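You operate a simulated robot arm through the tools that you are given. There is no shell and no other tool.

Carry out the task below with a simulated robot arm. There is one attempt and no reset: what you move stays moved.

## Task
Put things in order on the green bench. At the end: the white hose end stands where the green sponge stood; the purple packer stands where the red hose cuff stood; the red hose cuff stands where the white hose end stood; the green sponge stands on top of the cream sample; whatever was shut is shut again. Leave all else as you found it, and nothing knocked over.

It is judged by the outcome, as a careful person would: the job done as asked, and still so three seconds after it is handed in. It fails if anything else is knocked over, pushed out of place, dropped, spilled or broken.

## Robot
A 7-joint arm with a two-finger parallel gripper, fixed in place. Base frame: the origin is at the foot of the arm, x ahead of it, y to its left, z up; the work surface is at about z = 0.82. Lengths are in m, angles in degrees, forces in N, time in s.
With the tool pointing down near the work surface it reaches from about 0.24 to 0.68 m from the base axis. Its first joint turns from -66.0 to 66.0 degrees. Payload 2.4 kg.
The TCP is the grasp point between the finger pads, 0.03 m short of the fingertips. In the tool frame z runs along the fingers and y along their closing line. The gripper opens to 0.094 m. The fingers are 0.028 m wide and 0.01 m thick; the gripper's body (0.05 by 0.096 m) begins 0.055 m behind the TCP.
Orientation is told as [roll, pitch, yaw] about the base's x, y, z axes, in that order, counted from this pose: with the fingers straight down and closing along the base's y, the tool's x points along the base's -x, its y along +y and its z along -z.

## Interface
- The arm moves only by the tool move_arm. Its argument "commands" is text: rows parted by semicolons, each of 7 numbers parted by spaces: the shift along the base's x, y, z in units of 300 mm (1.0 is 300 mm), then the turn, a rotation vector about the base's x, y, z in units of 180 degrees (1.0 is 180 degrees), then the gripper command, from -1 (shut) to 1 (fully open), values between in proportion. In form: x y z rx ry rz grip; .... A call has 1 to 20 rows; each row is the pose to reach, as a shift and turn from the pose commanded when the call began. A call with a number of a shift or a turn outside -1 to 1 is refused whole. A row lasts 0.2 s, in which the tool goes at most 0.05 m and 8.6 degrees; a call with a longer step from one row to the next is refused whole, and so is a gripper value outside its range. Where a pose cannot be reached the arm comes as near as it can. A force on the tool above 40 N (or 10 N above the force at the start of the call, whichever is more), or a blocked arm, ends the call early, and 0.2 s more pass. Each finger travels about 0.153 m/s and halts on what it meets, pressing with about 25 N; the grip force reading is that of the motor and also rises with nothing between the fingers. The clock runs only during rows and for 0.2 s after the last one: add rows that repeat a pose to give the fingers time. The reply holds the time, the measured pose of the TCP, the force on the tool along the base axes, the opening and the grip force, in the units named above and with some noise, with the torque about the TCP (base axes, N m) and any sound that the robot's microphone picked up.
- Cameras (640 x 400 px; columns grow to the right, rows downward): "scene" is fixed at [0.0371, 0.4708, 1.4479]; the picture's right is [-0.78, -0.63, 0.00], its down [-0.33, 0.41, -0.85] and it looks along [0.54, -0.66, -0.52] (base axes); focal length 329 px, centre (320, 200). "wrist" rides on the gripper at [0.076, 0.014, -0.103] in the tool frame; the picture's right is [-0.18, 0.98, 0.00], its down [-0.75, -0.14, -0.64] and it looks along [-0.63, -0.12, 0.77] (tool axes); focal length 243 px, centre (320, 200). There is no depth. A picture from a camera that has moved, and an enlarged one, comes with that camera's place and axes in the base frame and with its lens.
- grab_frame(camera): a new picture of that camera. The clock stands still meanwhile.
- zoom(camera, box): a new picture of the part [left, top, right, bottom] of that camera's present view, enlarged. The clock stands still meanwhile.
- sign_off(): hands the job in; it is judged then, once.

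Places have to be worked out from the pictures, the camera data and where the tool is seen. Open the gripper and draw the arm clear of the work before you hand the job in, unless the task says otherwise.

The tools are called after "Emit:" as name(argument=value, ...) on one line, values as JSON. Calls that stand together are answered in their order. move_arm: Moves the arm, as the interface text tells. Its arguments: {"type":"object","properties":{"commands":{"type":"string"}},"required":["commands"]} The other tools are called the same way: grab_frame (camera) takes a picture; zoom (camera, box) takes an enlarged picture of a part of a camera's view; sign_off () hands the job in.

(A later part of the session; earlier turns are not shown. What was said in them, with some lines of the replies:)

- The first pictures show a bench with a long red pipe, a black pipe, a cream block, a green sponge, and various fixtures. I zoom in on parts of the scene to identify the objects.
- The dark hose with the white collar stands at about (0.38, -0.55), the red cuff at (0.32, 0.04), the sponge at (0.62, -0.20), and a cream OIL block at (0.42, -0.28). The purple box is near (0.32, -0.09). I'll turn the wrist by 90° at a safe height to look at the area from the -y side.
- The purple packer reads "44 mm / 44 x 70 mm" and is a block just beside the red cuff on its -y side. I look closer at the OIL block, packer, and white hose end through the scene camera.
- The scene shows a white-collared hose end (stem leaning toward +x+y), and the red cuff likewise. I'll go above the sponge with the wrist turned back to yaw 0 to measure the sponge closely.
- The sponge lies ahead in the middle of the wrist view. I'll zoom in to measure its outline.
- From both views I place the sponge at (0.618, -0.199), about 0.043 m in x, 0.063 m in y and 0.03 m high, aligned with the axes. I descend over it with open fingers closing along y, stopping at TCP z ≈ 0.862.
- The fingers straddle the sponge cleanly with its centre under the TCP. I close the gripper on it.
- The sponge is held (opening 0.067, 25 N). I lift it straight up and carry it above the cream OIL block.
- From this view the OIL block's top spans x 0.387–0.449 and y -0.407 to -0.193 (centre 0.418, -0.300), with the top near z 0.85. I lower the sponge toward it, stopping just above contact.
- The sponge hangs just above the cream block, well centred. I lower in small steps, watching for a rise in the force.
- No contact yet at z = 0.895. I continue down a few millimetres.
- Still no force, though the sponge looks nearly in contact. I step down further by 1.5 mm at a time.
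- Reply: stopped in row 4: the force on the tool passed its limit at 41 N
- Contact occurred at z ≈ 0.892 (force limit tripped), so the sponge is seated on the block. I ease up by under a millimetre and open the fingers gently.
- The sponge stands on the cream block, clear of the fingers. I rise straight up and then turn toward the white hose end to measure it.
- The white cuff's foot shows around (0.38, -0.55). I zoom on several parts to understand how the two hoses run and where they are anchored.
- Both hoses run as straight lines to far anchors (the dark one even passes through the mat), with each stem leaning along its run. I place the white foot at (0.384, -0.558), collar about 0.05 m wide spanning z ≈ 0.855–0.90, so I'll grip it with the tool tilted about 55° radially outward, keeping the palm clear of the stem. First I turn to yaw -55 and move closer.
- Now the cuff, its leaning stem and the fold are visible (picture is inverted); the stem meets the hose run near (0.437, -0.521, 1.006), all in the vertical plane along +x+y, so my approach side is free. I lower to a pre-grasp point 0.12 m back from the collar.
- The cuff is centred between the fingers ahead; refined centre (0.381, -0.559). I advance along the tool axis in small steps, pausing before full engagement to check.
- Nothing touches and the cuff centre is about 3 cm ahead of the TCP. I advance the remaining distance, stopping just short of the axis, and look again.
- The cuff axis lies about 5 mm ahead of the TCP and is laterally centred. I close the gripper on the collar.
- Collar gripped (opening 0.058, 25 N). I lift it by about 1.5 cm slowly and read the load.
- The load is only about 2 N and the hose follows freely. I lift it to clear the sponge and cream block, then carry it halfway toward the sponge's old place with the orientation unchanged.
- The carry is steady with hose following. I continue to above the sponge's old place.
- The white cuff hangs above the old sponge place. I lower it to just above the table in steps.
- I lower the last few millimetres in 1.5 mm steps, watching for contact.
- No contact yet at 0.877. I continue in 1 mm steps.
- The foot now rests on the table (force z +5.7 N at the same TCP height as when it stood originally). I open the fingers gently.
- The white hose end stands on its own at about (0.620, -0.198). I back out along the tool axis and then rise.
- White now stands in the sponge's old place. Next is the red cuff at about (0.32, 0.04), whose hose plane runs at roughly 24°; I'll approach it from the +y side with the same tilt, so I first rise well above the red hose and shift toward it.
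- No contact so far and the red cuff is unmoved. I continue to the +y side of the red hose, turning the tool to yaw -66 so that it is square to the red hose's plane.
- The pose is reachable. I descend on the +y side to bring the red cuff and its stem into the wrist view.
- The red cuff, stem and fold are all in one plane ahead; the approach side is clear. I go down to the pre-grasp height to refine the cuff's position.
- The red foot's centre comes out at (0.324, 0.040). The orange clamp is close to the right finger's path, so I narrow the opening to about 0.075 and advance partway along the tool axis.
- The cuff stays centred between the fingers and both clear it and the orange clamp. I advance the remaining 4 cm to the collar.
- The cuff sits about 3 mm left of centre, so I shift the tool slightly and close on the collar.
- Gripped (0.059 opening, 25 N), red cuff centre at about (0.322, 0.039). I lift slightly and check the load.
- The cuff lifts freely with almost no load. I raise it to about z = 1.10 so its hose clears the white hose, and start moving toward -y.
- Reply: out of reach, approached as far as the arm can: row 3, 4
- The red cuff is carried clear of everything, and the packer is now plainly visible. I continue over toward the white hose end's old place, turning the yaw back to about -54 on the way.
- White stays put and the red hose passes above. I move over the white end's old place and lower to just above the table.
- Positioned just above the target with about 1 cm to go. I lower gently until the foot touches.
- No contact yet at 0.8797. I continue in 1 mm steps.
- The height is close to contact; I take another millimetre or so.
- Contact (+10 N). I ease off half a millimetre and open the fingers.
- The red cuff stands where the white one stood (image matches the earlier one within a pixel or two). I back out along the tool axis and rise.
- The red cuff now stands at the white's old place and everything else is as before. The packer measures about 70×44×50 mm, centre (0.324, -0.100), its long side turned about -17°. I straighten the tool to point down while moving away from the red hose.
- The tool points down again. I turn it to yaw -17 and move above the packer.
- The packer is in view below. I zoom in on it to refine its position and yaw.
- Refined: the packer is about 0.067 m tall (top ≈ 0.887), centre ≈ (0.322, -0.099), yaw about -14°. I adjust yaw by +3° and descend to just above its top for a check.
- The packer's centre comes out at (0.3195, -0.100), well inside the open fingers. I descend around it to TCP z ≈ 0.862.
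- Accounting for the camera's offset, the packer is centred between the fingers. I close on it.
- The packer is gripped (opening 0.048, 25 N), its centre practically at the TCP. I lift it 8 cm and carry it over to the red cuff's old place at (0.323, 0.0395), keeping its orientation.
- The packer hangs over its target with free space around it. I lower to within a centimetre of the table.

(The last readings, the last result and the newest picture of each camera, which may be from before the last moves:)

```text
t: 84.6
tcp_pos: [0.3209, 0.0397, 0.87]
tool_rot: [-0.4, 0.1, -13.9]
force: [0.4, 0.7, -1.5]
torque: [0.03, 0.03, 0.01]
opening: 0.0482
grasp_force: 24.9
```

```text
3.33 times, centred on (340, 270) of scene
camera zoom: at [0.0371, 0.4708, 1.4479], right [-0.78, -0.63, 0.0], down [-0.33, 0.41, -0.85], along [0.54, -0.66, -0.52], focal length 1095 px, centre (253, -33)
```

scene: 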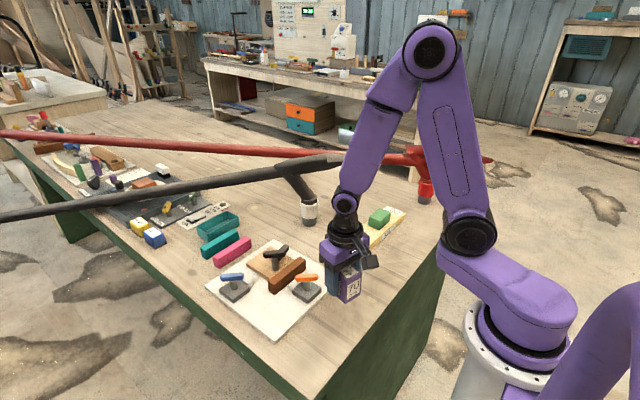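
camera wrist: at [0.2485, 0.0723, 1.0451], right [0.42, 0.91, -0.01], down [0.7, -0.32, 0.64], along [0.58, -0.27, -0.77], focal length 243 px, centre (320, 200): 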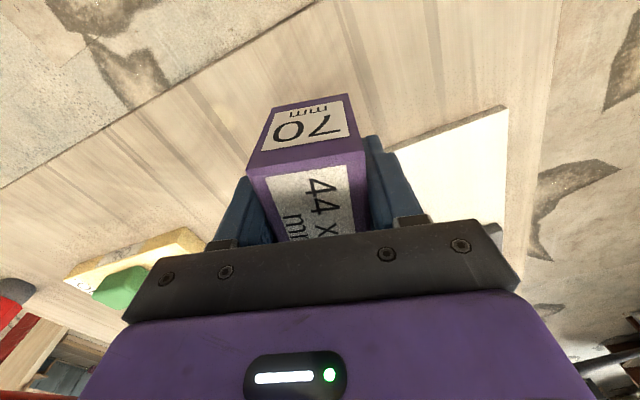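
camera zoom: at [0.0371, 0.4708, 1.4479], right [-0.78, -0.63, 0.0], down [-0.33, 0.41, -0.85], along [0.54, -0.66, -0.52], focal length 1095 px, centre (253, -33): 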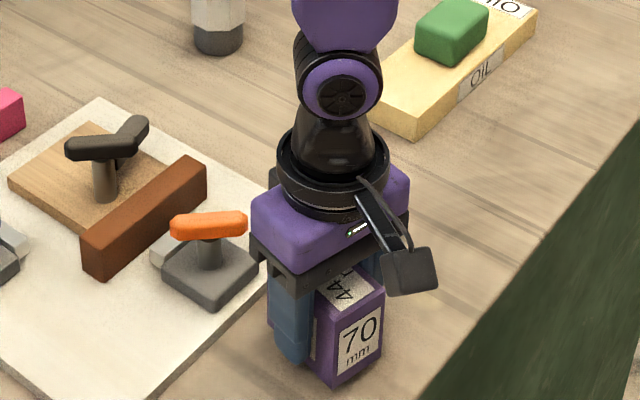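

Clear of the plate. I step down until contact.

Emit:
move_arm(commands="0 0 -0.007 0 0 0 -1; 0 0 -0.014 0 0 0 -1; 0 0 -0.02 0 0 0 -1; 0 0 -0.02 0 0 0 -1")

```text
t: 85.6
tcp_pos: [0.3203, 0.0383, 0.8639]
tool_rot: [-0.4, 0.0, -14.0]
force: [0.1, -0.5, -1.1]
torque: [-0.01, -0.01, 0.02]
opening: 0.0481
grasp_force: 24.8
```

No contact yet at 0.864. I continue by a couple of millimetres.

Emit:
move_arm(commands="0 0 -0.0035 0 0 0 -1; 0 0 -0.006 0 0 0 -1; 0 0 -0.006 0 0 0 -1")

```text
t: 86.4
tcp_pos: [0.3202, 0.0407, 0.8628]
tool_rot: [-0.4, 0.1, -13.9]
force: [-0.7, 0.3, -1.3]
torque: [-0.02, -0.02, -0.02]
opening: 0.0483
grasp_force: 25.1
```

Still hanging (-1.3 N). Another millimetre.

Emit:
move_arm(commands="0 0 -0.003 0 0 0 -1; 0 0 -0.005 0 0 0 -1; 0 0 -0.005 0 0 0 -1")

```text
t: 87.2
tcp_pos: [0.3211, 0.0396, 0.8614]
tool_rot: [-0.3, -0.1, -14.0]
force: [-2.3, 1.0, 16.5]
torque: [0.41, 0.33, 0.0]
opening: 0.0479
grasp_force: 24.3
```

Contact (+16.5 N). I ease up slightly and open.

Emit:
move_arm(commands="0 0 0.002 0 0 0 -1; 0 0 0.002 0 0 0 -0.5; 0 0 0.002 0 0 0 0; 0 0 0.002 0 0 0 0.4; 0 0 0.002 0 0 0 0.8; 0 0 0.002 0 0 0 1; 0 0 0.002 0 0 0 1")

Emit:
grab_frame(camera="wrist")

```text
t: 88.8
tcp_pos: [0.3203, 0.039, 0.8614]
tool_rot: [-0.3, 0.0, -14.0]
force: [0.5, 0.6, -0.1]
torque: [-0.01, -0.01, -0.01]
opening: 0.0941
grasp_force: 0.1
```

```text
taken
camera wrist: at [0.2495, 0.0719, 0.9639], right [0.42, 0.91, -0.01], down [0.7, -0.31, 0.64], along [0.58, -0.27, -0.77], focal length 243 px, centre (320, 200)
```

wrist: 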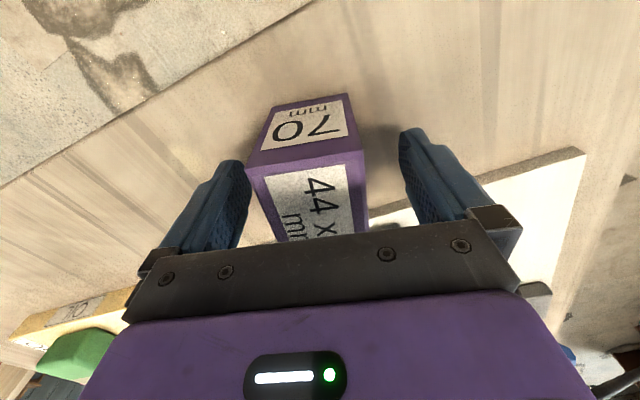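

The packer stands by itself with the fingers clear on both sides. I rise straight up and then survey the bench.

Emit:
move_arm(commands="0 0 0.04 0 0 0 1; 0 0 0.12 0 0 0 1; 0 0 0.22 0 0 0 1; 0 0 0.32 0 0 0 1; 0 0 0.44 0 0 0 1; 0 0 0.56 0 0 0 1; 0 0 0.68 0 0 0 1; 0 0 0.8 0 0 0 1; 0 0 0.9 0 0 0 1; 0 0 0.9 0 0 0 1")

Emit:
grab_frame(camera="scene")

Emit:
grab_frame(camera="wrist")

```text
t: 91.0
tcp_pos: [0.3203, 0.0396, 1.1337]
tool_rot: [-0.4, -0.1, -14.0]
force: [0.8, 0.8, -0.7]
torque: [-0.04, 0.0, -0.02]
opening: 0.094
grasp_force: 0.1
```

```text
taken
```

scene: 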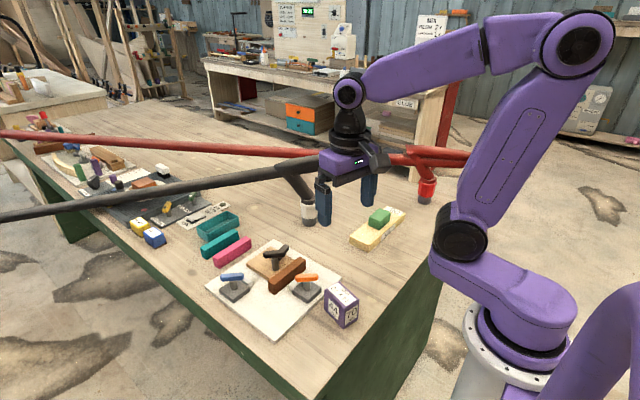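

```text
taken
camera wrist: at [0.2492, 0.0718, 1.235], right [0.42, 0.91, -0.01], down [0.7, -0.31, 0.64], along [0.58, -0.27, -0.77], focal length 243 px, centre (320, 200)
```

wrist: 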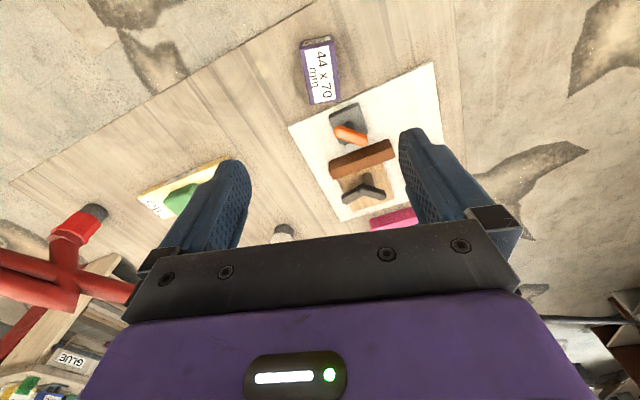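

All four objects appear in place. I raise the arm a bit more to clear the view and zoom to verify each placement.

Emit:
move_arm(commands="0 0.02 0.1 0 0 0 1; 0 0.05 0.22 0 0 0 1; 0 0.08 0.32 0 0 0 1; 0 0.1 0.4 0 0 0 1; 0 0.1 0.4 0 0 0 1")

Emit:
grab_frame(camera="scene")

Emit:
zoom(camera="scene", box=[280, 170, 460, 290])

Emit:
zoom(camera="scene", box=[190, 220, 390, 350])

Emit:
grab_frame(camera="wrist")

```text
t: 92.2
tcp_pos: [0.3196, 0.0706, 1.2514]
tool_rot: [-0.4, 0.0, -14.0]
force: [0.7, -0.2, 0.4]
torque: [0.0, -0.01, 0.0]
opening: 0.094
grasp_force: 0.1
```

```text
taken
```

scene: 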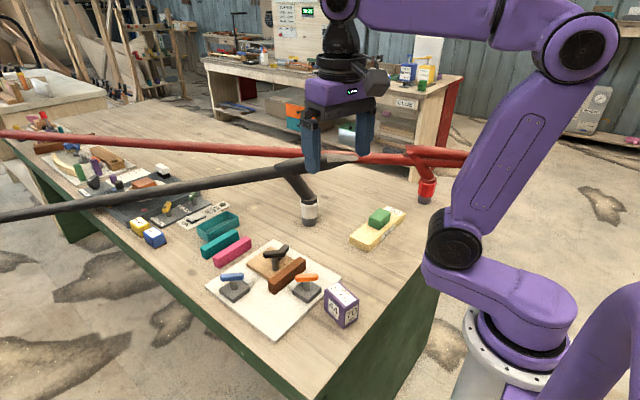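

```text
3.33 times, centred on (370, 230) of scene
camera zoom: at [0.0371, 0.4708, 1.4479], right [-0.78, -0.63, 0.0], down [-0.33, 0.41, -0.85], along [0.54, -0.66, -0.52], focal length 1095 px, centre (153, 100)
```

zoom: 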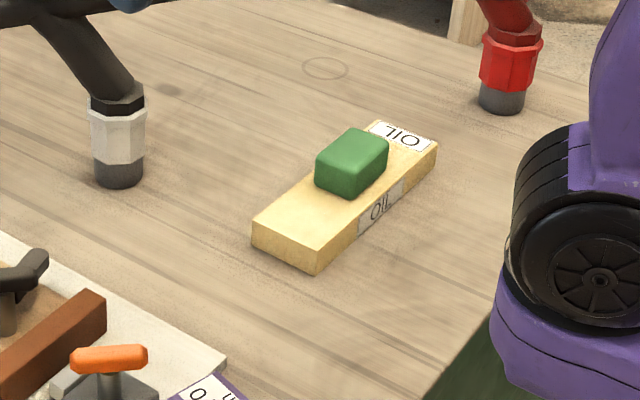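

```text
3.08 times, centred on (290, 285) of scene
camera zoom: at [0.0371, 0.4708, 1.4479], right [-0.78, -0.63, 0.0], down [-0.33, 0.41, -0.85], along [0.54, -0.66, -0.52], focal length 1011 px, centre (412, -62)
```

zoom: 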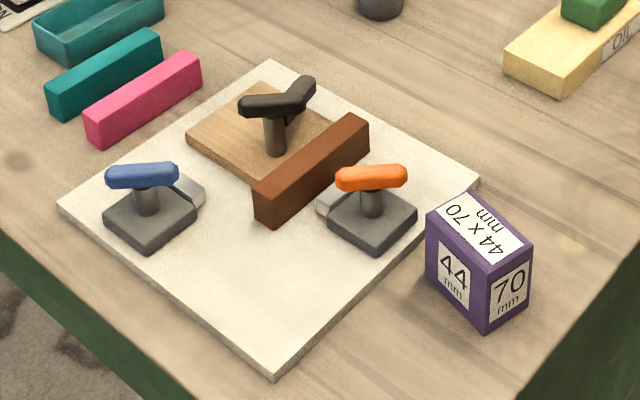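

```text
taken
camera wrist: at [0.2483, 0.1039, 1.3531], right [0.42, 0.91, -0.01], down [0.7, -0.32, 0.64], along [0.58, -0.27, -0.77], focal length 243 px, centre (320, 200)
```

wrist: 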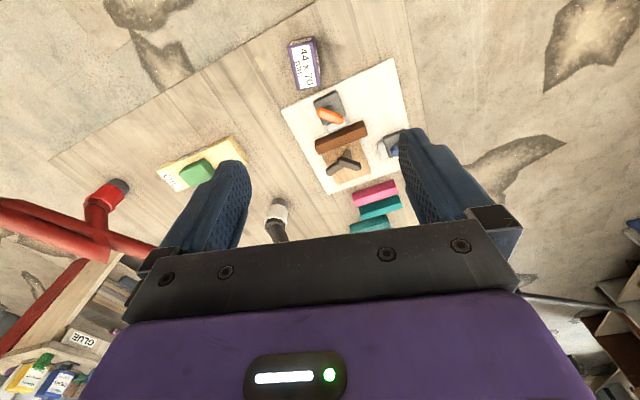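

Comparing same-camera measurements before and after: white is within about 1 mm of the sponge's old spot, red within about 3 mm of white's, and the packer within about 5 mm of red's. The sponge sits centred on the cream block, which has not shifted. Nothing was opened, everything stands, and the open gripper is well clear, so I hand the job in.

Emit:
sign_off()

```text
The job is handed in.
```

The job is done and handed in. The last pictures showed everything upright, with the open gripper drawn clear above the bench.

| Item | Where it is now | Match to target (from the pictures) |
|---|---|---|
| White hose end | Where the green sponge stood | about 1 mm |
| Red hose cuff | Where the white hose end stood | about 3 mm |
| Purple packer | Where the red hose cuff stood, turned the same way as before | about 3–5 mm |
| Green sponge | On top of the cream block marked "OIL" | centred |

- **Cream sample:** I took it to be the block marked "OIL". It was the only cream thing within the arm's reach.
- **Shut things:** I opened nothing, so there was nothing to shut again.
- **Extra force:** Setting the sponge down tripped the 40 N force limit once, at 41 N. The cream block beneath it did not shift.
- **Left alone:** The white plate and its clamps were not touched. The plate still lines up with the first picture.
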